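You operate a simulated robot arm through the tools that you are given. There is no shell and no other tool.

You are at the controls of a simulated robot arm. One attempt, no reset.

Task
Wax the dull patch on the desk top with the yellow cloth and close the tin.
Fine: cloth into the tray. A coat counts when it lies all over at full strength: go over it till it gets no stronger.
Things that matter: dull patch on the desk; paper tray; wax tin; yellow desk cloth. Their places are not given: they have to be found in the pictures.

It is judged by the outcome, as a careful person would: the job done as asked, and still so three seconds after it is handed in. It fails if anything else is knocked over, pushed out of place, dropped, spilled or broken. Flat cloth is picked up by pressing the open fingertips on it (5 to 10 N) and closing them slowly along it; thin cloth reads only 2 to 8 mm in the jaws.

Robot
A 6-joint arm with a two-finger parallel gripper, fixed in place. Base frame: the origin is at the foot of the arm, x ahead of it, y to its left, z up. Readings come in mm, degrees, newtons and seconds.
With the tool pointing down near the work surface it reaches from about 260 to 680 mm from the base axis. Its first joint turns from -66.0 to 66.0 degrees. Payload 2.9 kg.
The TCP is the grasp point between the finger pads, 30 mm short of the fingertips. In the tool frame z runs along the fingers and y along their closing line. The gripper opens to 110 mm. The fingers are 20 mm wide and 10 mm thick; the gripper's body (48 by 112 mm) begins 55 mm behind the TCP.
Orientation is told as [roll, pitch, yaw] about the base's x, y, z axes, in that order, counted from this pose: with the fingers straight down and closing along the base's y, the tool's x points along the base's -x, its y along +y and its z along -z.

Tools
- The arm moves only by the tool move_arm. Its argument "increments" is a list of rows, each an object (a shift or turn left out is 0, a gripper value left out holds the last) with "dp": the shift along the tool's x, y, z in mm, a list of three; "delta_rot": the turn, a rotation vector about the tool's x, y, z in degrees, a list of three; "gripper": the opening, from 0 (shut) to 1 (fully open). In form: [{"dp": [dx, dy, dz], "delta_rot": [ax, ay, az], "gripper": gripper}, ...]. A call has 1 to 20 rows; each row is the pose to reach, as a shift and turn from the pose commanded when the call began, along the tool's axes at that moment. Rows are played at 5 a second. More than 50 mm and 8.6 degrees between two rows, or a gripper value outside its range, and nothing of the call is played. Where a pose cannot be reached the arm comes as near as it can. A force on the tool above 40 N (or 10 N above the force at the start of the call, whichever is more), or a blocked arm, ends the call early, and 0.2 s more pass. The fingers move at their own pace (about 108 mm/s each) and stop on an object; they squeeze with about 26 N. The grip force told is the motor's: it shows also when the fingers shut on nothing. Time passes only in rows, and 0.2 s behind the last, so rows that repeat a pose let the fingers close. The reply holds the time, the measured pose of the TCP, the force on the tool along the base axes, the opening and the grip force, in the units named above and with some noise, with the torque about the TCP (base axes, N m) and any sound that the robot's microphone picked up, and new pictures: "pictures" is both (left out), scene, wrist or none.
- Cameras (640 x 400 px; columns grow to the right, rows downward): "scene" is fixed at [76.5, 434.7, 1379.9]; the picture's right is [-0.75, -0.66, 0.00], its down [-0.40, 0.46, -0.79] and it looks along [0.52, -0.59, -0.61] (base axes); focal length 329 px, centre (320, 200). "wrist" rides on the gripper at [72, 17, -103] in the tool frame; the picture's right is [-0.23, 0.97, 0.00], its down [-0.76, -0.18, -0.62] and it looks along [-0.61, -0.14, 0.78] (tool axes); focal length 222 px, centre (320, 200).
- point_at(camera, pixels): there is no depth. For up to 12 entries [column, row, z] of the newest picture of that camera ("zoom" is the newest enlarged one), the place [x, y] in the base frame at which the ray of that pixel passes the height z, good to about 2 mm. The clock stands still meanwhile.
- inspect(camera, box): a new picture of the part [left, top, right, bottom] of that camera's present view, enlarged. The clock stands still meanwhile.
- job_done(): hands the job in; it is judged then, once.

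Unless the task says otherwise, let go and move clear before handing in.

The tools are called after "Call:" by a JSON object that holds its "method" and its "body". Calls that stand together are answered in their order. move_arm: Moves the arm, as the interface text tells. Its arguments: {"type":"object","properties":{"increments":{"type":"array"},"pictures":{"type":"string","enum":["both","scene","wrist","none"]}},"required":["increments"]} The other tools are called the same way: point_at (camera, pixels) gives the place at which the rays of pixels pass given heights; inspect (camera, box) takes an enlarged picture of a part of a camera's view; job_done () hands the job in.

At the start:

```text
clock: 0.0
tcp_pos: [396.4, -54.3, 1106.4]
tool_rot: [0.0, -0.1, 0.0]
wrist_force: [-0.1, -0.4, 0.0]
torque: [0.03, -0.01, 0.02]
gripper_width: 110.2
finger_force: 0.1
```

scene: 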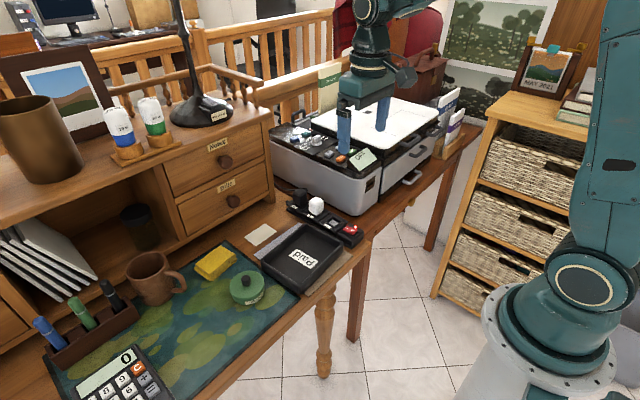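
wrist: 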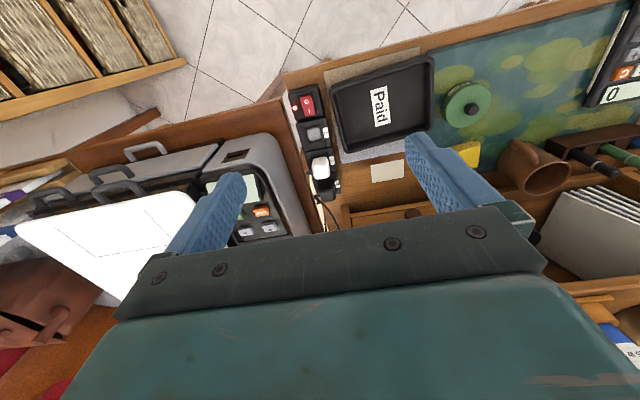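

The scene picture shows the yellow cloth near (215,263), the green tin near (247,288), and a black "Paid" tray near (302,255). I'll enlarge these areas to find the dull patch and see how the tin is built.

Call:
{"method": "inspect", "body": {"camera": "scene", "box": [180, 190, 380, 315]}}

Call:
{"method": "inspect", "body": {"camera": "scene", "box": [30, 230, 310, 400]}}

Call:
{"method": "inspect", "body": {"camera": "wrist", "box": [270, 20, 640, 220]}}

```text
3.20 times, centred on (280, 252) of scene
```

zoom: 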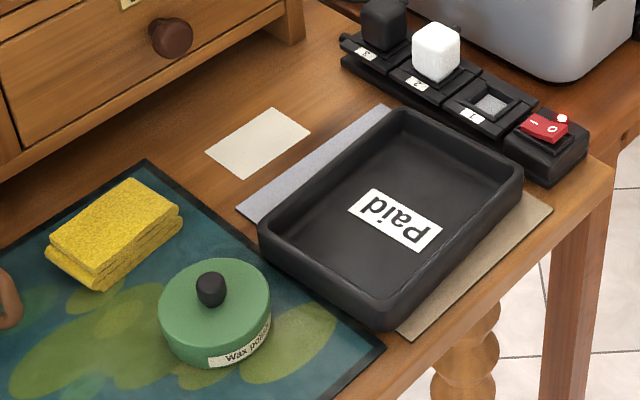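

```text
2.29 times, centred on (170, 315) of scene
```

zoom: 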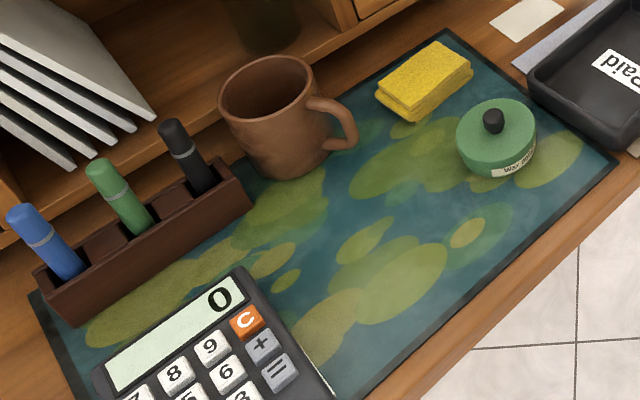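

```text
1.73 times, centred on (455, 120) of wrist
```

zoom: 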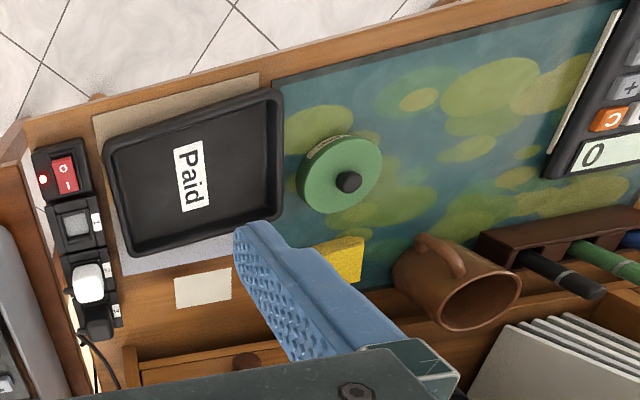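

The tin seems to carry a knobbed lid, and there is a greyish/tan area around the tray plus a pale rectangle at (262,235). I'll zoom in closer on each to tell which one is the dull patch.

Call:
{"method": "inspect", "body": {"camera": "scene", "box": [220, 255, 284, 315]}}

Call:
{"method": "inspect", "body": {"camera": "scene", "box": [235, 210, 315, 260]}}

Call:
{"method": "inspect", "body": {"camera": "scene", "box": [280, 230, 370, 310]}}

Call:
{"method": "inspect", "body": {"camera": "wrist", "box": [310, 40, 500, 200]}}

```text
6.67 times, centred on (252, 285) of scene
```

zoom: 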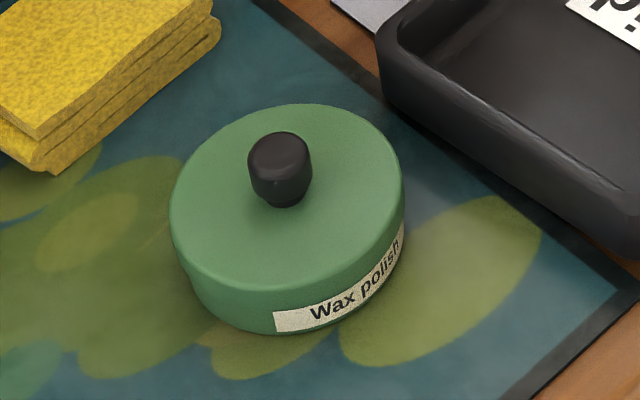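

```text
8.00 times, centred on (275, 235) of scene
```

zoom: 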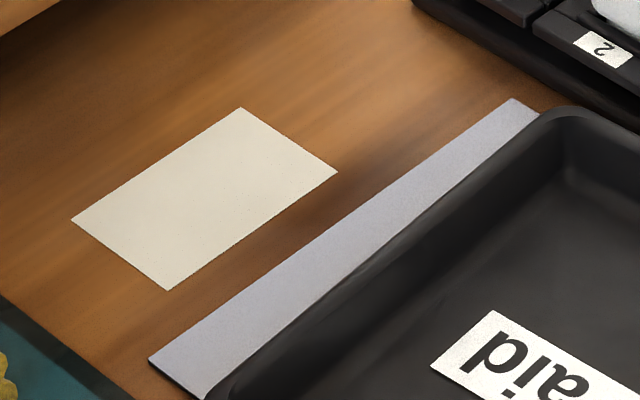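

```text
5.00 times, centred on (325, 270) of scene
```

zoom: 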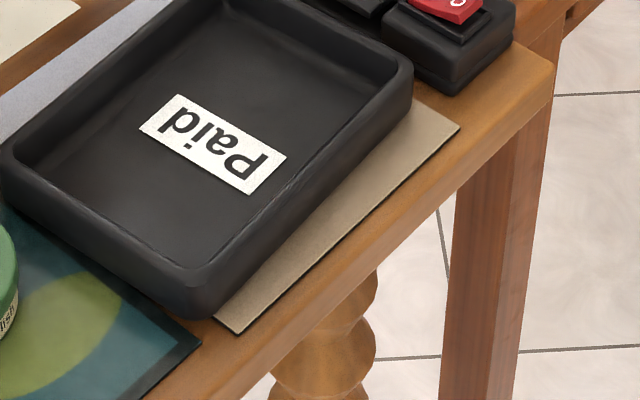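

```text
2.50 times, centred on (405, 120) of wrist
```

zoom: 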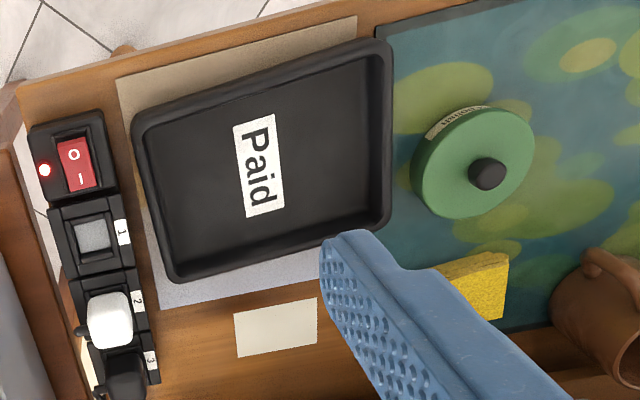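

The cream rectangle at scene (260,235) and the strips beside the tray are both candidates, so I need the desk height. I'll triangulate the same corners from both cameras.

Call:
{"method": "point_at", "body": {"camera": "scene", "pixels": [[265, 223.4, 0], [265, 223.4, 300], [265, 223.4, 600], [277.1, 231.4, 0], [277.1, 231.4, 300], [277.1, 231.4, 600], [256, 246.2, 0], [256, 246.2, 300], [256, 246.2, 600], [244, 237.4, 0], [244, 237.4, 300], [244, 237.4, 600]]}}

Call:
{"method": "point_at", "body": {"camera": "wrist", "pixels": [[404, 165.2, 0], [404, 165.2, 300], [404, 165.2, 600], [436.8, 159.2, 0], [436.8, 159.2, 300], [436.8, 159.2, 600], [437.2, 177.6, 0], [437.2, 177.6, 300], [437.2, 177.6, 600], [405.2, 182.4, 0], [405.2, 182.4, 300], [405.2, 182.4, 600]]}}

```text
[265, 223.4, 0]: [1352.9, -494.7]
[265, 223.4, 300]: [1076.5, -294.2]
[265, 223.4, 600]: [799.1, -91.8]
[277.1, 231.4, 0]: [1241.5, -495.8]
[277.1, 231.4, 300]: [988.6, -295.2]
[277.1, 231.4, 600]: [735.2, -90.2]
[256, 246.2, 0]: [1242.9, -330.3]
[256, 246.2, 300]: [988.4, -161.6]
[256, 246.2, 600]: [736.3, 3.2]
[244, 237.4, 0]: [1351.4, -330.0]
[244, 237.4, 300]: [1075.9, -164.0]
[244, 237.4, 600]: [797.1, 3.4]
```

```text
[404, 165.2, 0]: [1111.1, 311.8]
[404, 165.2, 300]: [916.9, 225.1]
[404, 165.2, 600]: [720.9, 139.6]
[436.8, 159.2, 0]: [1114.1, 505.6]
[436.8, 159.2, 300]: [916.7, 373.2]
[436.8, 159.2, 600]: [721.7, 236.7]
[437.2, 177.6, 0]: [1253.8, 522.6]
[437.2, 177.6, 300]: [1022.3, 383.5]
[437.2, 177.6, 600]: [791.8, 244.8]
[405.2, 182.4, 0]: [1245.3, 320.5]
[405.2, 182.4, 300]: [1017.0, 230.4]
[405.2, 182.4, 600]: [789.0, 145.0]
```

The wrist zoom was wider than I assumed (its left edge is at column 277), so I'll redo the triangulation with corrected columns.

Call:
{"method": "point_at", "body": {"camera": "wrist", "pixels": [[371, 165.2, 600], [371, 165.2, 750], [403.8, 159.2, 600], [403.8, 159.2, 750], [404.2, 177.6, 750], [372.2, 182.4, 750]]}}

Call:
{"method": "point_at", "body": {"camera": "scene", "pixels": [[277.1, 231.4, 750], [256, 246.2, 750], [244, 237.4, 750], [265, 223.4, 750]]}}

```text
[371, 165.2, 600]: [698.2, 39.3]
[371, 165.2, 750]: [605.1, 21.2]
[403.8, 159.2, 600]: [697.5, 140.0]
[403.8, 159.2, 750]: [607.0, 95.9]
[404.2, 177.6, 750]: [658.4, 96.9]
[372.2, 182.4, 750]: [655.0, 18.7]
```

```text
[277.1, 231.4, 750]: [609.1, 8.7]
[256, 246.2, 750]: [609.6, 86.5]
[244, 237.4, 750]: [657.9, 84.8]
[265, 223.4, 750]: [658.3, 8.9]
```

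Both views now agree on a desk top height of about 763 mm, with the cream rectangle at x≈597–647, y≈17–94. I'll read off the positions of the tin, cloth, tray, mug, strips and drawer front at that height.

Call:
{"method": "point_at", "body": {"camera": "scene", "pixels": [[255, 256, 763], [299, 223, 763], [326.5, 296, 763], [371, 256, 763], [225.5, 240, 763], [300, 299, 763], [150, 303, 763], [263, 303, 763], [195, 270, 763], [218, 281, 763], [368, 240, 763], [270, 212, 763]]}}

Call:
{"method": "inspect", "body": {"camera": "wrist", "box": [320, 60, 440, 180]}}

Call:
{"method": "inspect", "body": {"camera": "scene", "box": [185, 235, 255, 290]}}

```text
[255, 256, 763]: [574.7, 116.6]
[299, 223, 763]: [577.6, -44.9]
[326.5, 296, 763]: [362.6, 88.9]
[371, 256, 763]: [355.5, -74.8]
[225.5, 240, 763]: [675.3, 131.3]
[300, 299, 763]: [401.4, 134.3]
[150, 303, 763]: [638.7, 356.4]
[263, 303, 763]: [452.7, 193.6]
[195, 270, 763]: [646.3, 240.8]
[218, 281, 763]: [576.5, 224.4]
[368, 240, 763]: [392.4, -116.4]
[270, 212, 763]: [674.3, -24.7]
```

```text
3.33 times, centred on (380, 120) of wrist
```

zoom: 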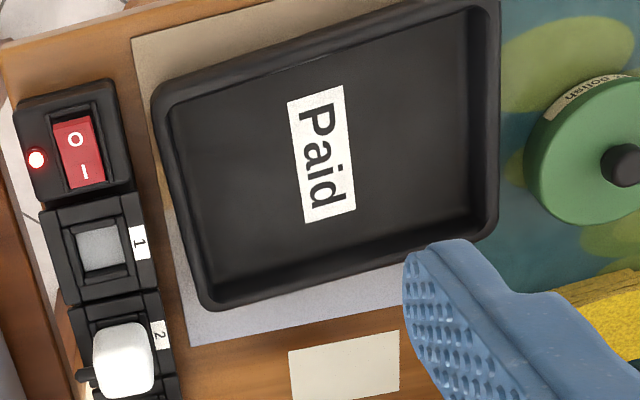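

```text
7.27 times, centred on (220, 262) of scene
```

zoom: 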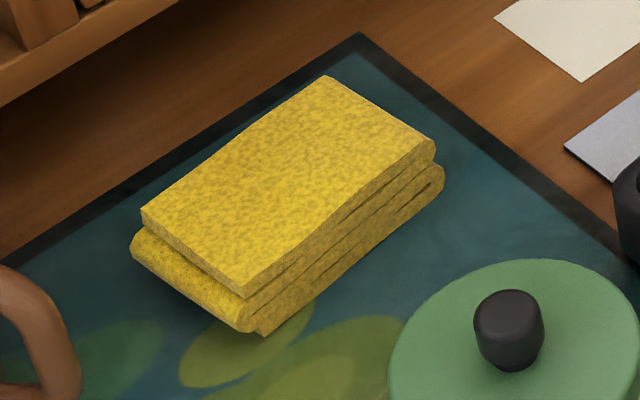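

The cloth is a folded pad on the mat near (620,200), the tin sits close to the tray, and the tray stands on a two-tone board. I'll bring the wrist camera closer over the cream rectangle and tin to identify the patch for sure.

Call:
{"method": "move_arm", "body": {"increments": [{"dp": [0, 35, 24]}, {"dp": [0, 75, 48]}, {"dp": [0, 115, 72]}, {"dp": [0, 155, 96]}, {"dp": [0, 155, 96]}]}}

```text
clock: 1.2
tcp_pos: [397.7, 101.7, 1009.6]
tool_rot: [0.0, 0.0, 0.0]
wrist_force: [0.6, 0.2, 0.0]
torque: [-0.01, 0.01, -0.01]
gripper_width: 109.9
finger_force: 0.0
```

scene: 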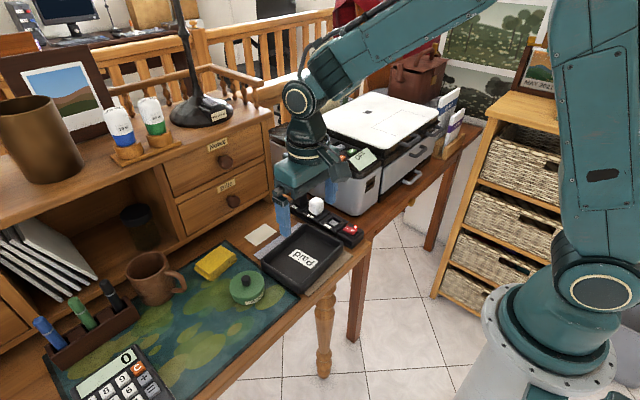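
wrist: 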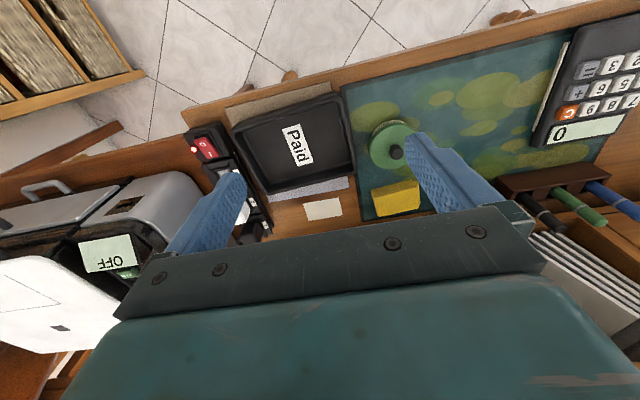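

The wrist camera now sees the tray, cream rectangle (322,209), cloth (395,197) and tin (393,145) more closely. I'll enlarge those.

Call:
{"method": "inspect", "body": {"camera": "wrist", "box": [230, 70, 430, 230]}}

Call:
{"method": "inspect", "body": {"camera": "wrist", "box": [280, 165, 370, 235]}}

Call:
{"method": "inspect", "body": {"camera": "wrist", "box": [360, 100, 440, 225]}}

```text
2.50 times, centred on (330, 150) of wrist
```

zoom: 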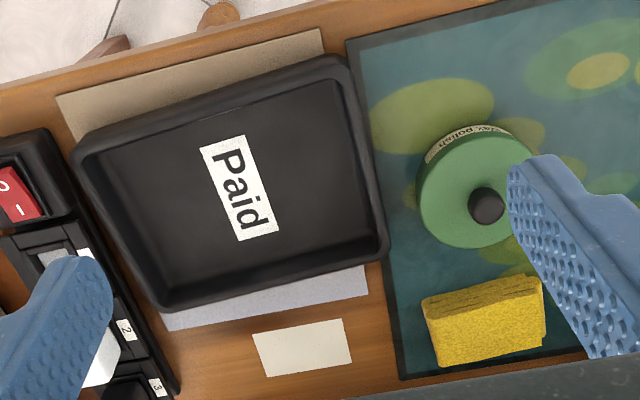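

```text
5.71 times, centred on (325, 200) of wrist
```

zoom: 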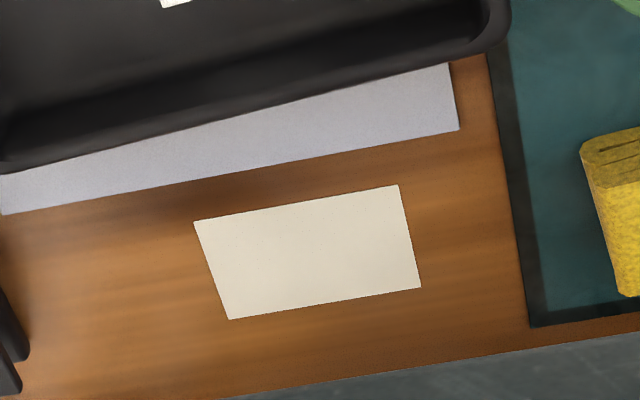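

```text
3.20 times, centred on (400, 162) of wrist
```

zoom: 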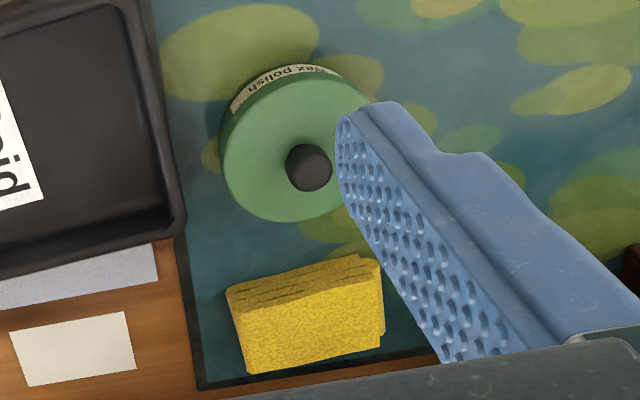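

The cream rectangle has no visible thickness, unlike the board under the tray, so it looks like a finish on the wood. I'll lower the camera nearer to check it, along with the cloth and tin.

Call:
{"method": "move_arm", "body": {"increments": [{"dp": [-28, -5, 28]}, {"dp": [-56, -10, 56]}, {"dp": [-84, -15, 84]}, {"dp": [-108, -20, 108]}, {"dp": [-108, -20, 108]}]}}

```text
clock: 2.4
tcp_pos: [504.4, 80.5, 901.9]
tool_rot: [0.0, 0.0, 0.0]
wrist_force: [0.2, -0.6, -0.2]
torque: [0.03, 0.01, -0.02]
gripper_width: 110.3
finger_force: 0.0
```

scene: 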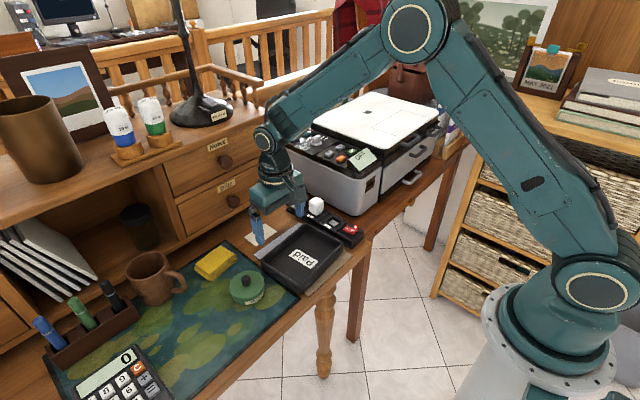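
wrist: 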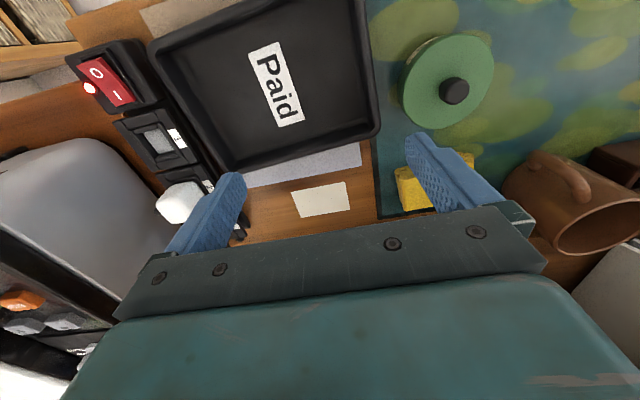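

Call:
{"method": "inspect", "body": {"camera": "wrist", "box": [280, 170, 370, 226]}}

Call:
{"method": "inspect", "body": {"camera": "wrist", "box": [385, 20, 505, 135]}}

Call:
{"method": "inspect", "body": {"camera": "wrist", "box": [60, 0, 280, 140]}}

```text
7.11 times, centred on (325, 198) of wrist
```

zoom: 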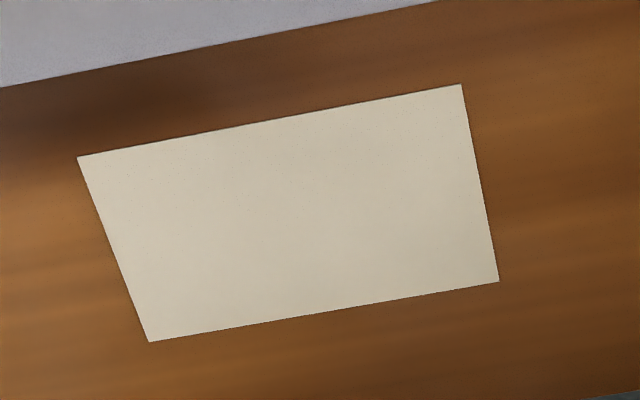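

```text
3.48 times, centred on (445, 78) of wrist
```

zoom: 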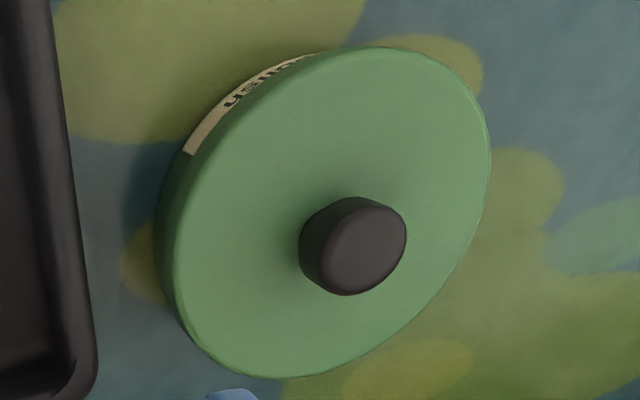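

```text
2.86 times, centred on (170, 70) of wrist
```

zoom: 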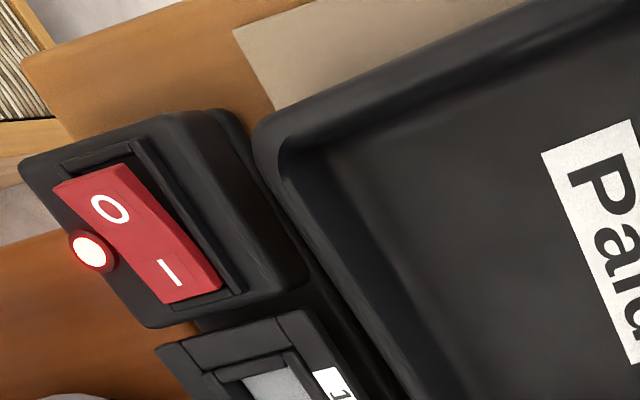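

The cream patch is perfectly flat with no edge or shadow, so I take it as the dull patch at x≈597–647, y≈17–94; the tan and grey strips are sheets under the tray. Next I'll triangulate the tin's knob, its base and the cloth's top corners from both views.

Call:
{"method": "point_at", "body": {"camera": "scene", "pixels": [[246, 278.2, 800], [246, 278.2, 830], [247, 284.6, 790], [247, 284.6, 810], [195.5, 262.5, 790], [195.5, 262.5, 810], [221, 245, 790], [221, 245, 810], [235.5, 254, 790], [235.5, 254, 810], [209.5, 275, 790], [209.5, 275, 810]]}}

Call:
{"method": "point_at", "body": {"camera": "wrist", "pixels": [[457.9, 91.8, 800], [457.9, 91.8, 830]]}}

Call:
{"method": "inspect", "body": {"camera": "wrist", "box": [380, 130, 500, 220]}}

Call:
{"method": "inspect", "body": {"camera": "scene", "box": [180, 225, 280, 310]}}

```text
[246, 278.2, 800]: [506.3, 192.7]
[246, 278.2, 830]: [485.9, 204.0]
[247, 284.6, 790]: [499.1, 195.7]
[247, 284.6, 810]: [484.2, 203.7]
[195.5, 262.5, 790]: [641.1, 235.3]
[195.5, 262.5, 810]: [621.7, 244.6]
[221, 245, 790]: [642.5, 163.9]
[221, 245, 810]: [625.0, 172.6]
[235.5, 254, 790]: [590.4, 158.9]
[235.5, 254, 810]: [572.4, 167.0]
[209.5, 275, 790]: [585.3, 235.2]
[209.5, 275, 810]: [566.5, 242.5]
```

```text
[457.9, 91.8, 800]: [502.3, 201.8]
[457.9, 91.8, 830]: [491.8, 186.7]
```

```text
4.44 times, centred on (440, 175) of wrist
```

zoom: 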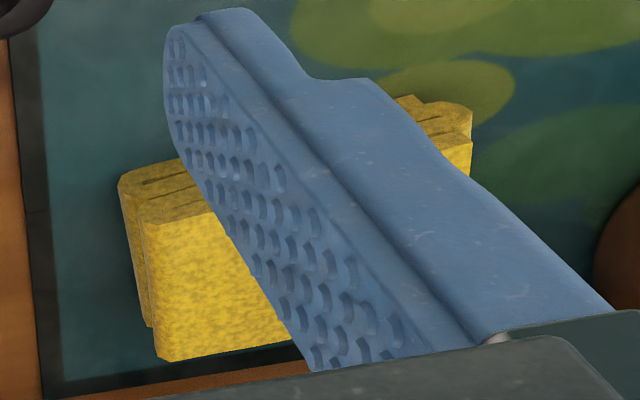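

```text
4.71 times, centred on (230, 268) of scene
```

zoom: 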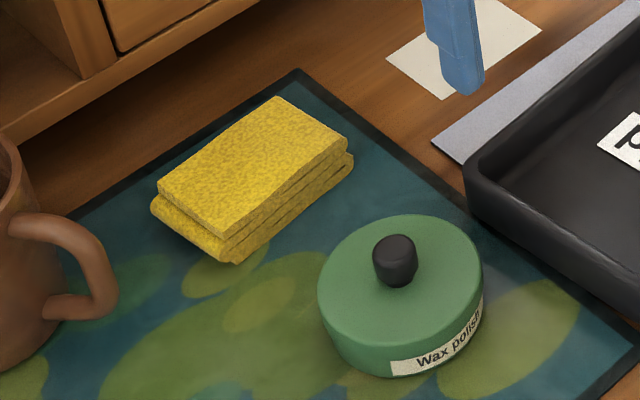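

Triangulation puts the knob top at about (499,196,810), the lid top at z≈790 with a 38 mm radius, and the cloth pad at about x 588–643, y 161–237 with its top near z≈785. I'll move above the knob with the jaws half open and check the alignment.

Call:
{"method": "move_arm", "body": {"increments": [{"dp": [1, 29, 6], "gripper": 0.5}, {"dp": [2.5, 58, 12], "gripper": 0.5}, {"dp": [4, 87, 20], "gripper": 0.5}, {"dp": [5.4, 116, 30], "gripper": 0.5}, {"dp": [5.4, 116, 30], "gripper": 0.5}]}}

Call:
{"method": "point_at", "body": {"camera": "scene", "pixels": [[162, 266, 763], [218, 225.5, 763], [215, 310, 763], [180, 330, 763], [212, 280.6, 765], [237.2, 260, 765], [194, 267.5, 765], [125, 345, 763], [230, 320, 763], [233, 200, 860], [188, 290, 763], [160, 302, 763]]}}

```text
clock: 3.6
tcp_pos: [500.5, 196.7, 872.1]
tool_rot: [0.0, 0.0, 0.0]
wrist_force: [-0.1, 0.9, 0.4]
torque: [-0.01, 0.0, 0.01]
gripper_width: 55.0
finger_force: 0.0
```

scene: 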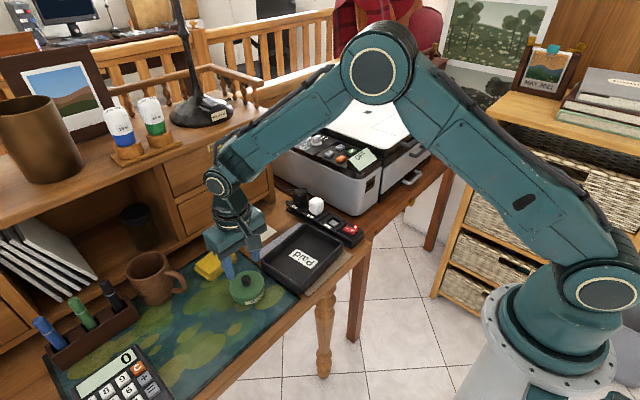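
wrist: 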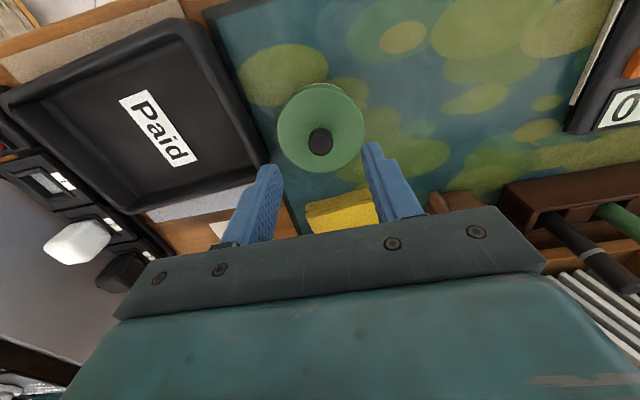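

```text
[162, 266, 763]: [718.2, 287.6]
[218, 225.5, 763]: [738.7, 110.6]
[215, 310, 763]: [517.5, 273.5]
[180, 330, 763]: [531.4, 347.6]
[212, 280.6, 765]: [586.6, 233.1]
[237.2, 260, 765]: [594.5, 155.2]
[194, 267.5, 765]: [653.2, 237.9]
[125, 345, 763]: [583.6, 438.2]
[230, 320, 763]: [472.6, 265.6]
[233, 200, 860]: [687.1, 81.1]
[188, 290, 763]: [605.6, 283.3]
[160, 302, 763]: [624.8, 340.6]
```

The knob shows at wrist (320,141), nicely between the fingers. I'll check its computed position, then descend.

Call:
{"method": "point_at", "body": {"camera": "wrist", "pixels": [[320, 141, 808], [320, 145, 800]]}}

Call:
{"method": "inspect", "body": {"camera": "wrist", "box": [260, 70, 390, 190]}}

```text
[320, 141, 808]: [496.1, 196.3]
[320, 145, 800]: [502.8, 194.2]
```

```text
3.33 times, centred on (325, 130) of wrist
```

zoom: 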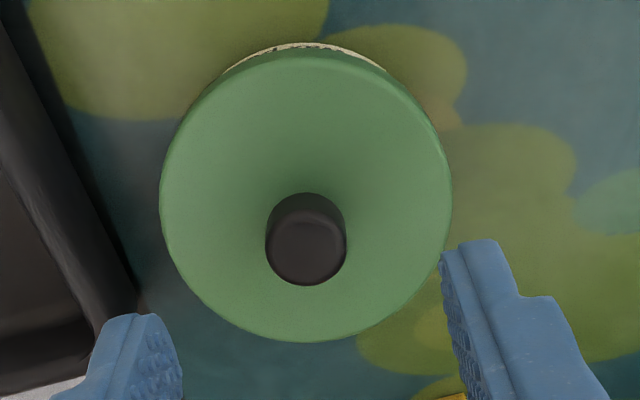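

The knob centre works out to about (499,196), well centred. I'll descend to fingertips at about z 796 and close on the knob.

Call:
{"method": "move_arm", "body": {"increments": [{"dp": [0.5, -0.5, 20], "gripper": 0.5}, {"dp": [1, -0.5, 38], "gripper": 0.5}, {"dp": [1, -0.5, 46], "gripper": 0.5}, {"dp": [1, -0.5, 46], "gripper": 0.5}], "pictures": "wrist"}}

```text
clock: 4.6
tcp_pos: [498.0, 196.2, 826.7]
tool_rot: [0.1, 0.0, 0.0]
wrist_force: [0.2, -0.1, -0.2]
torque: [0.0, -0.03, 0.02]
gripper_width: 55.0
finger_force: 0.1
```

wrist: 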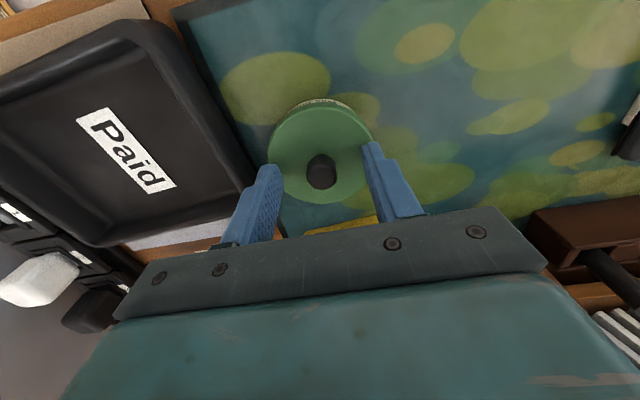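

The fingers straddle the knob at (320,172). I'll zoom to verify its x alignment before closing.

Call:
{"method": "inspect", "body": {"camera": "wrist", "box": [260, 110, 390, 220]}}

Call:
{"method": "inspect", "body": {"camera": "scene", "box": [200, 220, 300, 320]}}

```text
3.64 times, centred on (325, 165) of wrist
```

zoom: 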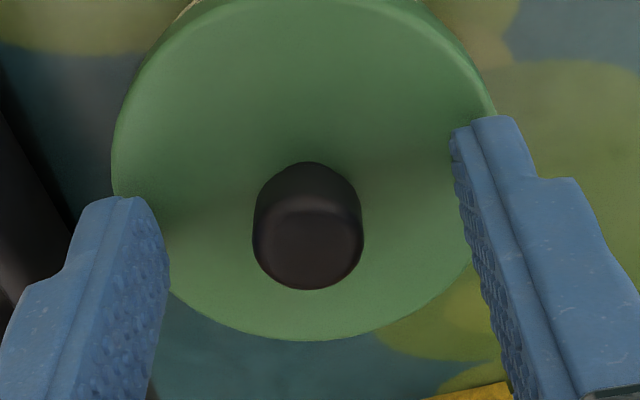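

```text
4.00 times, centred on (250, 270) of scene
```

zoom: 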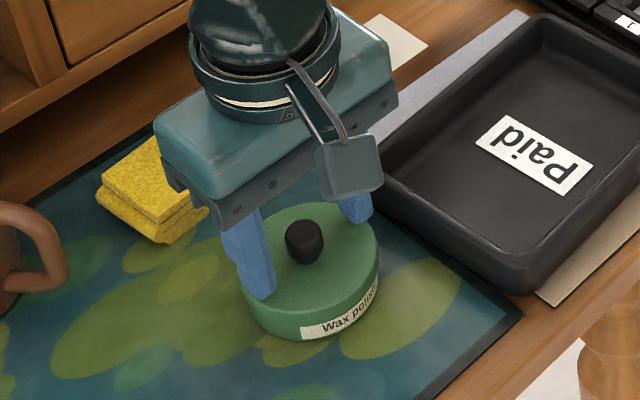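

The knob is within about 2 mm of the jaw centre line. I'll nudge +1.5 mm in x and close on it.

Call:
{"method": "move_arm", "body": {"increments": [{"dp": [-1.5, 0.5, 0], "gripper": 0.4}, {"dp": [-1.5, 0.5, 0], "gripper": 0.28}, {"dp": [-1.5, 0.5, 0], "gripper": 0.18}, {"dp": [-1.5, 0.5, 0], "gripper": 0.0}, {"dp": [-1.5, 0.5, 0], "gripper": 0.0}], "pictures": "wrist"}}

```text
clock: 5.8
tcp_pos: [499.6, 197.5, 826.4]
tool_rot: [0.0, 0.0, -0.1]
wrist_force: [0.4, -1.5, 0.8]
torque: [-0.11, 0.0, -0.02]
gripper_width: 18.2
finger_force: 26.3
```

wrist: 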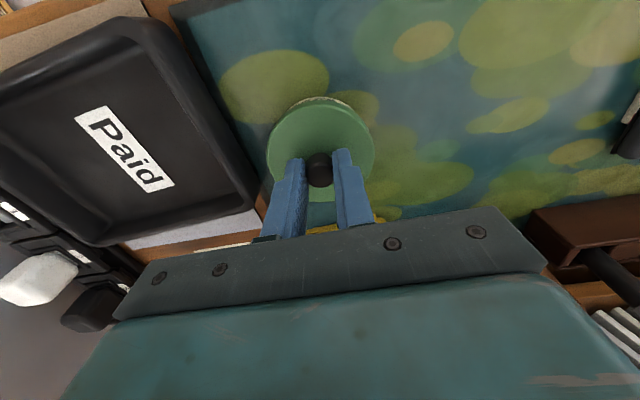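

The jaws have stopped on the knob at 18.2 mm with 26 N. I'll lift gently and watch whether the lid comes away by itself.

Call:
{"method": "move_arm", "body": {"increments": [{"dp": [0, 0, -3], "gripper": 0}, {"dp": [0, 0, -6], "gripper": 0}, {"dp": [0, 0, -10], "gripper": 0}, {"dp": [0, 0, -15], "gripper": 0}]}}

```text
clock: 6.8
tcp_pos: [498.5, 197.0, 841.7]
tool_rot: [0.0, -0.1, -0.1]
wrist_force: [0.2, -0.6, -0.3]
torque: [0.02, 0.01, 0.0]
gripper_width: 18.2
finger_force: 26.1
heard: snap
```

scene: 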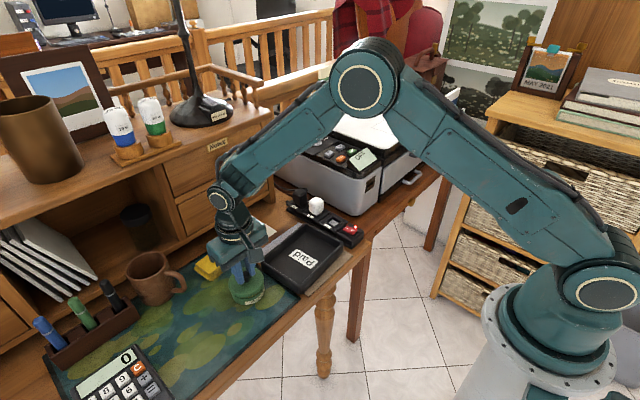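
wrist: 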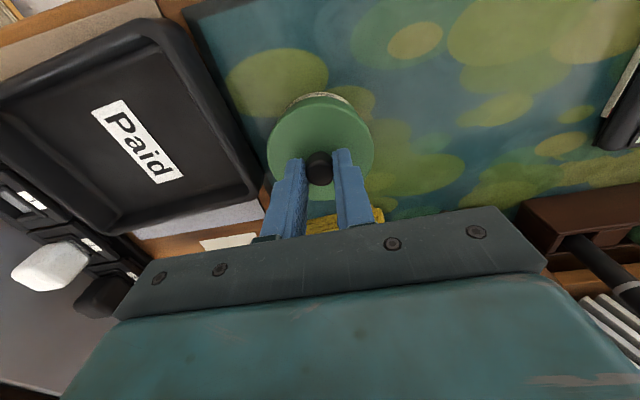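

There was a snap, so the lid is a snap fit. I'll zoom to check whether it came off and the tin stayed on the mat.

Call:
{"method": "inspect", "body": {"camera": "scene", "box": [200, 220, 300, 320]}}

```text
4.00 times, centred on (250, 270) of scene
```

zoom: 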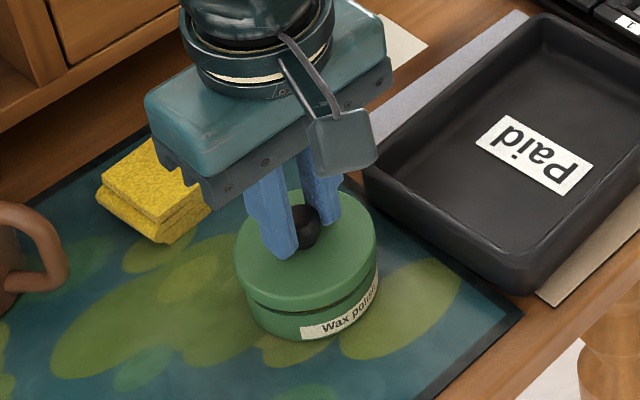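

The lid came off cleanly and the tin stayed put. I'll raise it and carry it to clear mat around (480,315).

Call:
{"method": "move_arm", "body": {"increments": [{"dp": [0, 0, -25], "gripper": 0}, {"dp": [0, 0, -45], "gripper": 0}, {"dp": [5, 30, -45], "gripper": 0}, {"dp": [10, 65, -45], "gripper": 0}, {"dp": [15, 95, -45], "gripper": 0}, {"dp": [18, 118, -45], "gripper": 0}, {"dp": [18, 118, -45], "gripper": 0}]}}

```text
clock: 8.4
tcp_pos: [482.6, 316.5, 886.2]
tool_rot: [0.0, 0.0, 0.1]
wrist_force: [-0.6, -1.1, 0.5]
torque: [0.01, -0.01, -0.01]
gripper_width: 18.3
finger_force: 25.8
```

scene: 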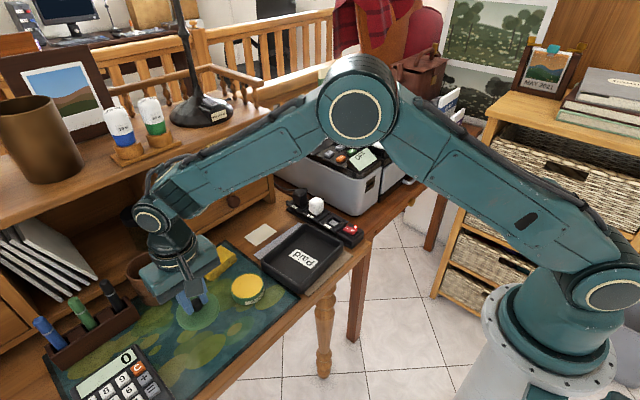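
wrist: 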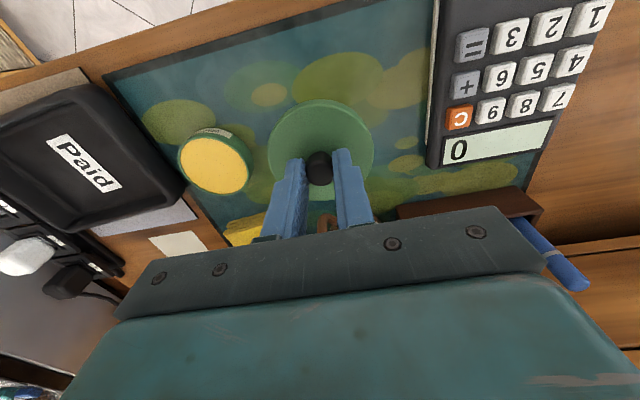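

The open tin shows yellow wax almost level with the rim at scene (247,289). I'll check clearance to the calculator before lowering the lid here.

Call:
{"method": "point_at", "body": {"camera": "wrist", "pixels": [[430, 160, 775], [437, 20, 775], [330, 222, 765], [398, 210, 790], [250, 175, 785], [178, 158, 785]]}}

Call:
{"method": "inspect", "body": {"camera": "scene", "box": [150, 220, 310, 340]}}

```text
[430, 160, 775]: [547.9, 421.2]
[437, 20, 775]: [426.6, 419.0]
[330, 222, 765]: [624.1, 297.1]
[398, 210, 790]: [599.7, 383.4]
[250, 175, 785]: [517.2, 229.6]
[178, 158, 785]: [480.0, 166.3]
```

```text
3.33 times, centred on (230, 280) of scene
```

zoom: 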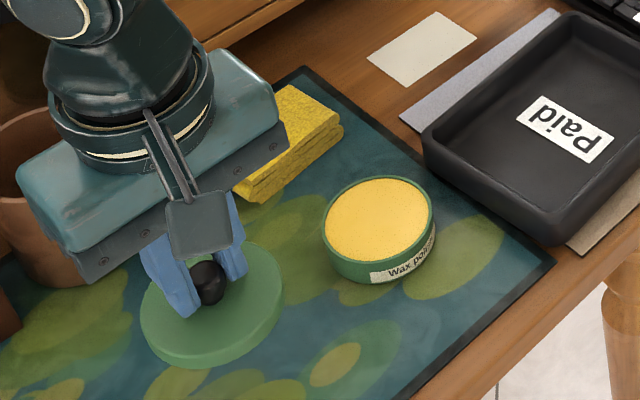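

The spot is clear: calculator edge at y≈420, mug and pen rack at x>590. I'll lower the lid to just above the mat.

Call:
{"method": "move_arm", "body": {"increments": [{"dp": [0, 0, 20], "gripper": 0}, {"dp": [0, 0, 40], "gripper": 0}, {"dp": [0, 0, 55], "gripper": 0}, {"dp": [0, 0, 64], "gripper": 0}, {"dp": [0, 0, 68], "gripper": 0}]}}

```text
clock: 9.6
tcp_pos: [480.9, 315.7, 819.2]
tool_rot: [0.0, 0.1, 0.0]
wrist_force: [-0.6, 0.5, -0.5]
torque: [-0.04, 0.03, -0.02]
gripper_width: 17.9
finger_force: 26.5
```

scene: 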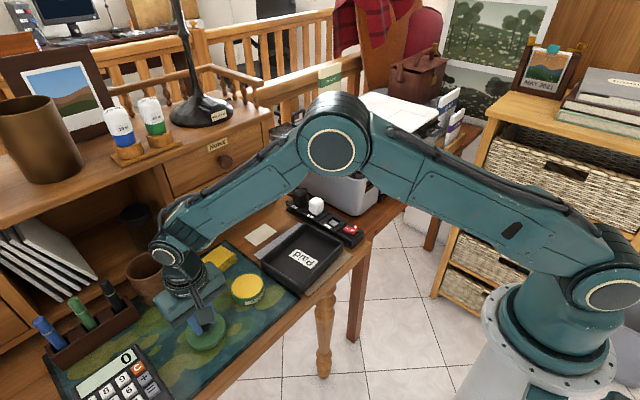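
wrist: 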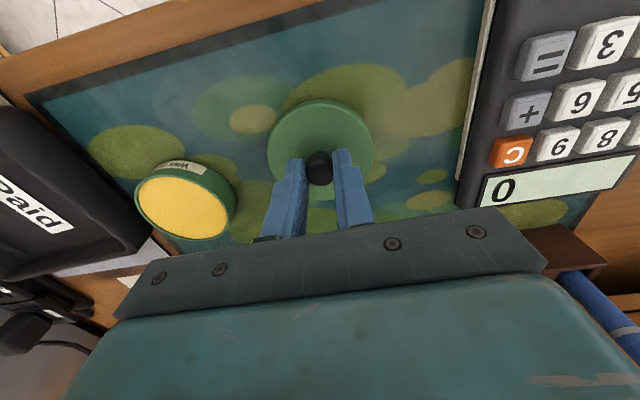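

No contact yet at TCP z 819. I'll lower in small steps until the force shows contact.

Call:
{"method": "move_arm", "body": {"increments": [{"dp": [0, 0, 2], "gripper": 0}, {"dp": [0, 0, 4], "gripper": 0}, {"dp": [0, 0, 6], "gripper": 0}], "pictures": "none"}}

Call:
{"method": "inspect", "body": {"camera": "scene", "box": [150, 260, 280, 360]}}

```text
clock: 10.4
tcp_pos: [481.0, 315.2, 811.8]
tool_rot: [0.0, 0.0, -0.1]
wrist_force: [0.6, -0.4, -0.7]
torque: [0.01, -0.02, 0.01]
gripper_width: 18.1
finger_force: 26.3
```

```text
4.00 times, centred on (215, 310) of scene
```

zoom: 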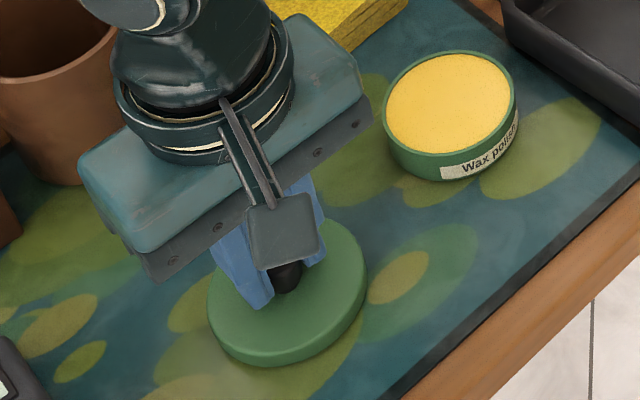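

Call:
{"method": "move_arm", "body": {"increments": [{"dp": [0, 0, 1], "gripper": 0}, {"dp": [0, 0, 2], "gripper": 0}, {"dp": [0, 0, 3], "gripper": 0}], "pictures": "none"}}

```text
clock: 11.2
tcp_pos: [481.3, 313.7, 809.0]
tool_rot: [0.1, 0.0, 0.0]
wrist_force: [-0.5, -0.4, -0.7]
torque: [0.01, 0.0, 0.02]
gripper_width: 17.7
finger_force: 26.0
```

Still no contact at z 809. I'll keep going in small steps.

Call:
{"method": "move_arm", "body": {"increments": [{"dp": [0, 0, 1], "gripper": 0}, {"dp": [0, 0, 2], "gripper": 0}, {"dp": [0, 0, 3], "gripper": 0}], "pictures": "scene"}}

Call:
{"method": "inspect", "body": {"camera": "scene", "box": [170, 300, 250, 360]}}

```text
clock: 12.0
tcp_pos: [482.0, 315.3, 807.8]
tool_rot: [0.0, 0.0, 0.0]
wrist_force: [0.5, -0.3, -0.7]
torque: [0.01, -0.01, 0.03]
gripper_width: 17.9
finger_force: 25.9
```

scene: 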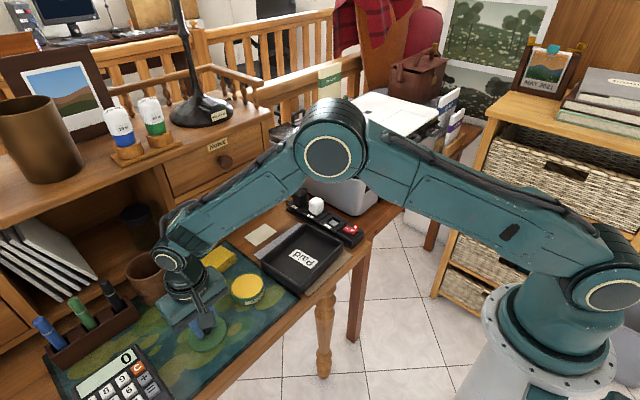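

```text
6.67 times, centred on (210, 330) of scene
```

zoom: 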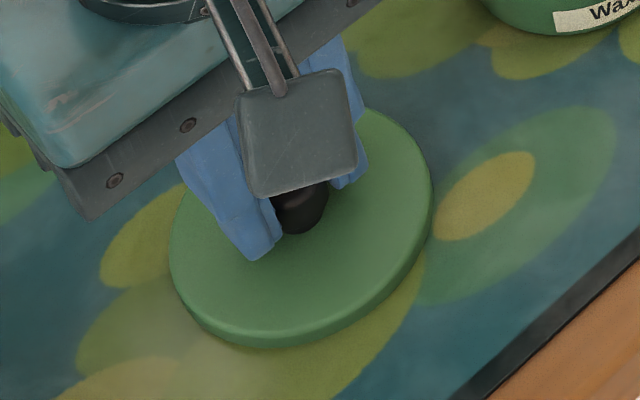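

The lid looks very close to the mat but there is no clear contact force yet. I'll continue in 1 mm steps.

Call:
{"method": "move_arm", "body": {"increments": [{"dp": [0, 0, 1], "gripper": 0}, {"dp": [0, 0, 2], "gripper": 0}], "pictures": "none"}}

```text
clock: 12.6
tcp_pos: [481.7, 315.6, 804.5]
tool_rot: [0.0, 0.0, 0.0]
wrist_force: [-1.2, -1.1, 2.2]
torque: [-0.06, -0.01, -0.02]
gripper_width: 17.8
finger_force: 25.6
```

The force along z has risen to about 2 N, suggesting first contact. I'll lower half a millimetre more to confirm.

Call:
{"method": "move_arm", "body": {"increments": [{"dp": [0, 0, 0.6], "gripper": 0}, {"dp": [0, 0, 0.6], "gripper": 0}], "pictures": "none"}}

```text
clock: 13.2
tcp_pos: [481.9, 314.8, 804.4]
tool_rot: [-0.1, -0.2, 0.0]
wrist_force: [-0.7, -0.7, 8.6]
torque: [-0.04, 0.07, -0.03]
gripper_width: 17.8
finger_force: 26.1
```

Contact is confirmed at 8.6 N with TCP z≈804.5, so the lid is on the mat. I'll release the knob and rise.

Call:
{"method": "move_arm", "body": {"increments": [{"dp": [0, 0, -0.4], "gripper": 0.2}, {"dp": [0, 0, -0.4], "gripper": 0.35}, {"dp": [0, 0, -0.4], "gripper": 0.45}, {"dp": [0, 0, -0.4], "gripper": 0.45}, {"dp": [0, 0, -20], "gripper": 0.45}, {"dp": [0, 0, -50], "gripper": 0.45}, {"dp": [0, 0, -80], "gripper": 0.45}, {"dp": [0, 0, -80], "gripper": 0.45}]}}

```text
clock: 15.0
tcp_pos: [481.6, 314.9, 882.9]
tool_rot: [0.0, 0.1, 0.0]
wrist_force: [-0.1, 0.5, 0.0]
torque: [0.02, -0.01, 0.0]
gripper_width: 49.4
finger_force: 0.0
```

scene: 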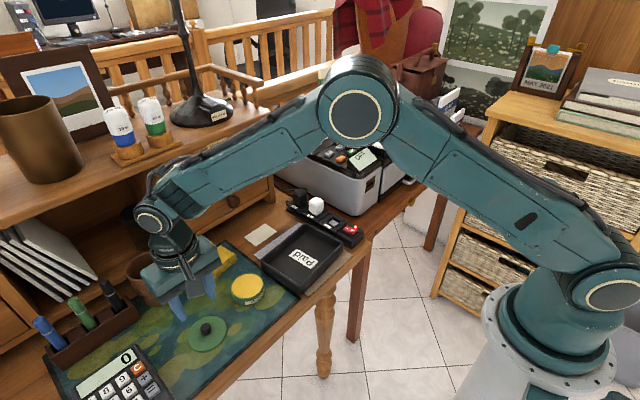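
wrist: 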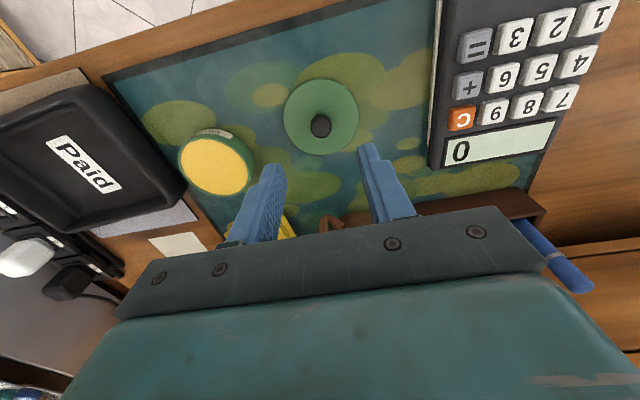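

The lid now stands on the mat at about (482,315). Next I'll move over the cloth pad, y first to stay clear of the mug, and look straight down at it.

Call:
{"method": "move_arm", "body": {"increments": [{"dp": [0, -40, -10], "gripper": 0.6}, {"dp": [0, -80, -15], "gripper": 0.8}, {"dp": [-10, -118, -20], "gripper": 1.0}, {"dp": [-50, -118, -20], "gripper": 1.0}, {"dp": [-90, -118, -20], "gripper": 1.0}, {"dp": [-130, -118, -20], "gripper": 1.0}, {"dp": [-130, -118, -20], "gripper": 1.0}]}}

```text
clock: 16.6
tcp_pos: [610.7, 196.8, 903.3]
tool_rot: [0.0, 0.0, 0.0]
wrist_force: [-0.5, 0.0, 0.8]
torque: [0.02, -0.03, 0.03]
gripper_width: 109.8
finger_force: 0.0
```

scene: 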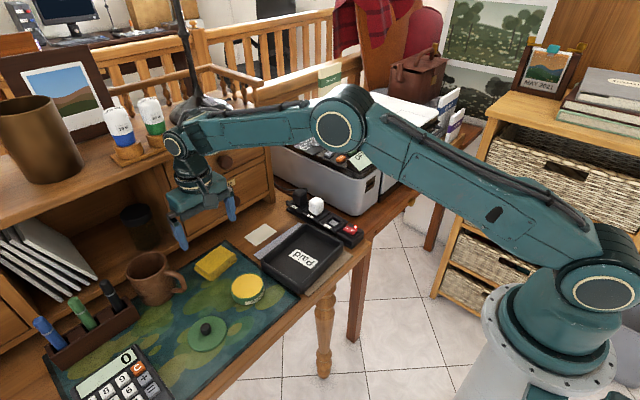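
wrist: 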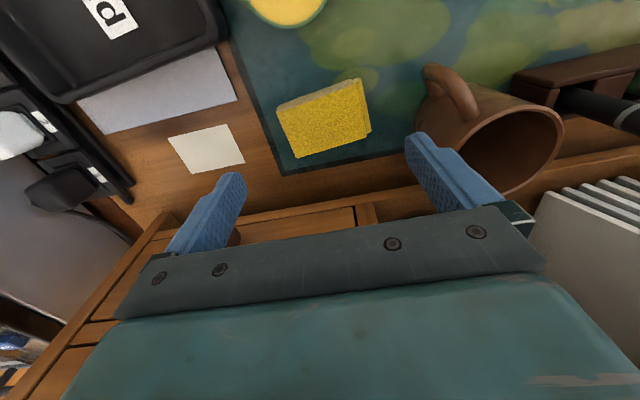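

The pad is at wrist (323,118) with the mug to its right at (470,120). I'll zoom in, and compute the drawer-front corner and mug clearance.

Call:
{"method": "inspect", "body": {"camera": "wrist", "box": [250, 60, 400, 190]}}

Call:
{"method": "point_at", "body": {"camera": "wrist", "pixels": [[277, 108, 785], [358, 80, 785], [370, 133, 785], [295, 158, 785], [275, 103, 765], [418, 80, 800], [420, 120, 800], [425, 65, 800]]}}

Call:
{"method": "point_at", "body": {"camera": "scene", "pixels": [[276, 203, 763], [271, 113, 900], [271, 113, 950], [271, 113, 1000], [231, 206, 820], [231, 206, 840], [224, 163, 880], [224, 163, 900]]}}

```text
3.08 times, centred on (325, 125) of wrist
```

zoom: 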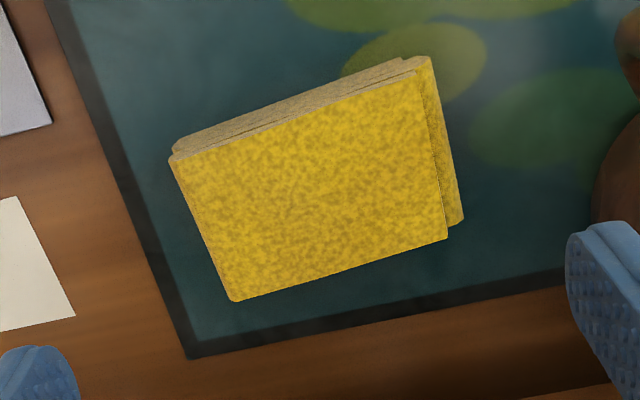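

```text
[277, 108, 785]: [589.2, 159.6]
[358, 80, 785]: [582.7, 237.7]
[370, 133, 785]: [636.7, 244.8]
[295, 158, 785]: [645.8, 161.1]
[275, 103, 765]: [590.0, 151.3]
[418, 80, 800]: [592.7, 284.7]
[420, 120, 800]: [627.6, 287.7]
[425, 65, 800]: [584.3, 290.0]
```

```text
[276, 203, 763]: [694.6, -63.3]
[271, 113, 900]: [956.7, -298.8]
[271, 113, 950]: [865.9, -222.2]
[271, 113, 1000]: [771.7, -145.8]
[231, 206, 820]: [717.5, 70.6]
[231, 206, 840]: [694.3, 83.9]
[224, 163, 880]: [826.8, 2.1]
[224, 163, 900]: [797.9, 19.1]
```

I'll triangulate the pad's top corners more carefully using the zoomed pixel positions.

Call:
{"method": "point_at", "body": {"camera": "wrist", "pixels": [[276.3, 111, 785], [276.3, 111, 795], [356.5, 83.4, 785], [356.5, 83.4, 795], [366.2, 137.3, 785], [366.2, 137.3, 795], [298, 158.1, 785], [298, 158.1, 795], [371, 133.5, 768], [360, 78.5, 775]]}}

Call:
{"method": "inspect", "body": {"camera": "scene", "box": [185, 235, 255, 290]}}

```text
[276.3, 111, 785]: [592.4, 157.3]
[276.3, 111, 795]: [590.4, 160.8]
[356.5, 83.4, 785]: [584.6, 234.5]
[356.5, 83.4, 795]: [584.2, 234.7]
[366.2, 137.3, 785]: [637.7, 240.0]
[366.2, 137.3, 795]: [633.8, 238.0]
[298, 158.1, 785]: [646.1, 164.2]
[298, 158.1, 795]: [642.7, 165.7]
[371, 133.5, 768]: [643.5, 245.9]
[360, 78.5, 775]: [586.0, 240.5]
```

```text
7.27 times, centred on (220, 262) of scene
```

zoom: 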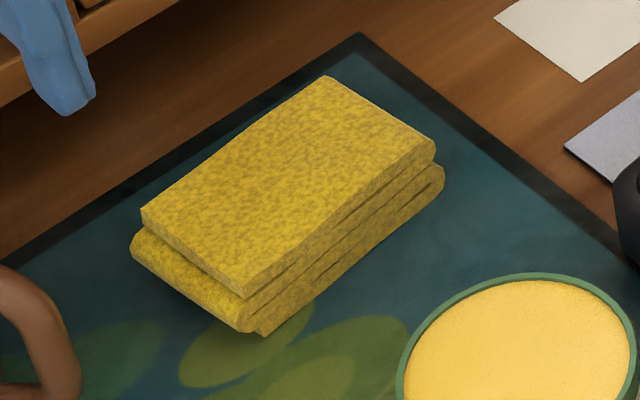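

The pad's top is at z≈790 (about 25 mm thick), centred near (614,199), 75×53 mm and turned about +5°. I'll turn the jaws to match and descend with them fully open to just above gripping height.

Call:
{"method": "move_arm", "body": {"increments": [{"dp": [-3.8, 2.7, 0], "delta_rot": [0, 0, -5], "gripper": 1.0}, {"dp": [-3.8, 2.7, 30], "delta_rot": [0, 0, -5], "gripper": 1.0}, {"dp": [-3.8, 2.7, 55], "delta_rot": [0, 0, -5], "gripper": 1.0}, {"dp": [-3.8, 2.7, 70], "delta_rot": [0, 0, -5], "gripper": 1.0}, {"dp": [-3.8, 2.7, 80], "delta_rot": [0, 0, -5], "gripper": 1.0}, {"dp": [-3.8, 2.7, 80], "delta_rot": [0, 0, -5], "gripper": 1.0}]}}

```text
clock: 18.0
tcp_pos: [614.6, 200.0, 824.9]
tool_rot: [0.0, 0.0, 5.0]
wrist_force: [-0.8, -0.2, -0.4]
torque: [0.04, -0.01, -0.01]
gripper_width: 109.9
finger_force: 0.1
```

scene: 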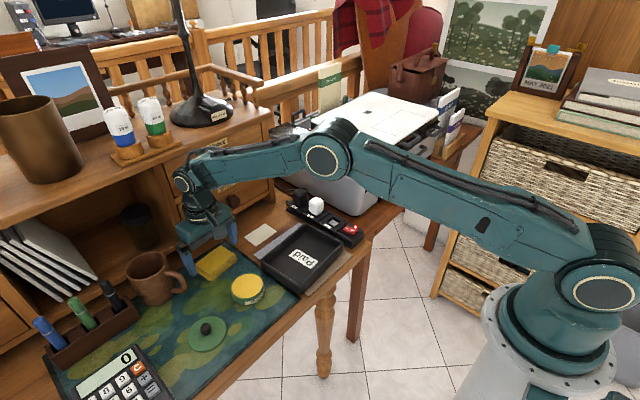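
wrist: 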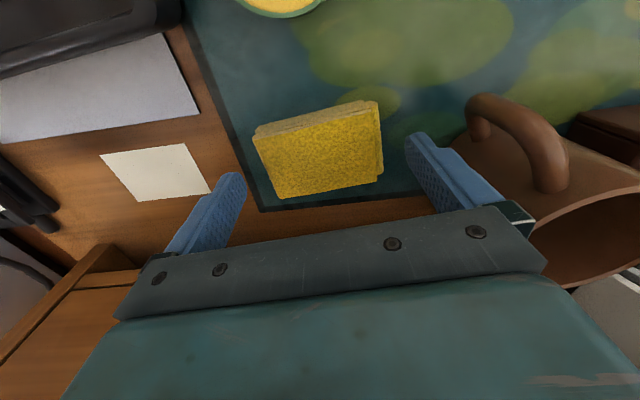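

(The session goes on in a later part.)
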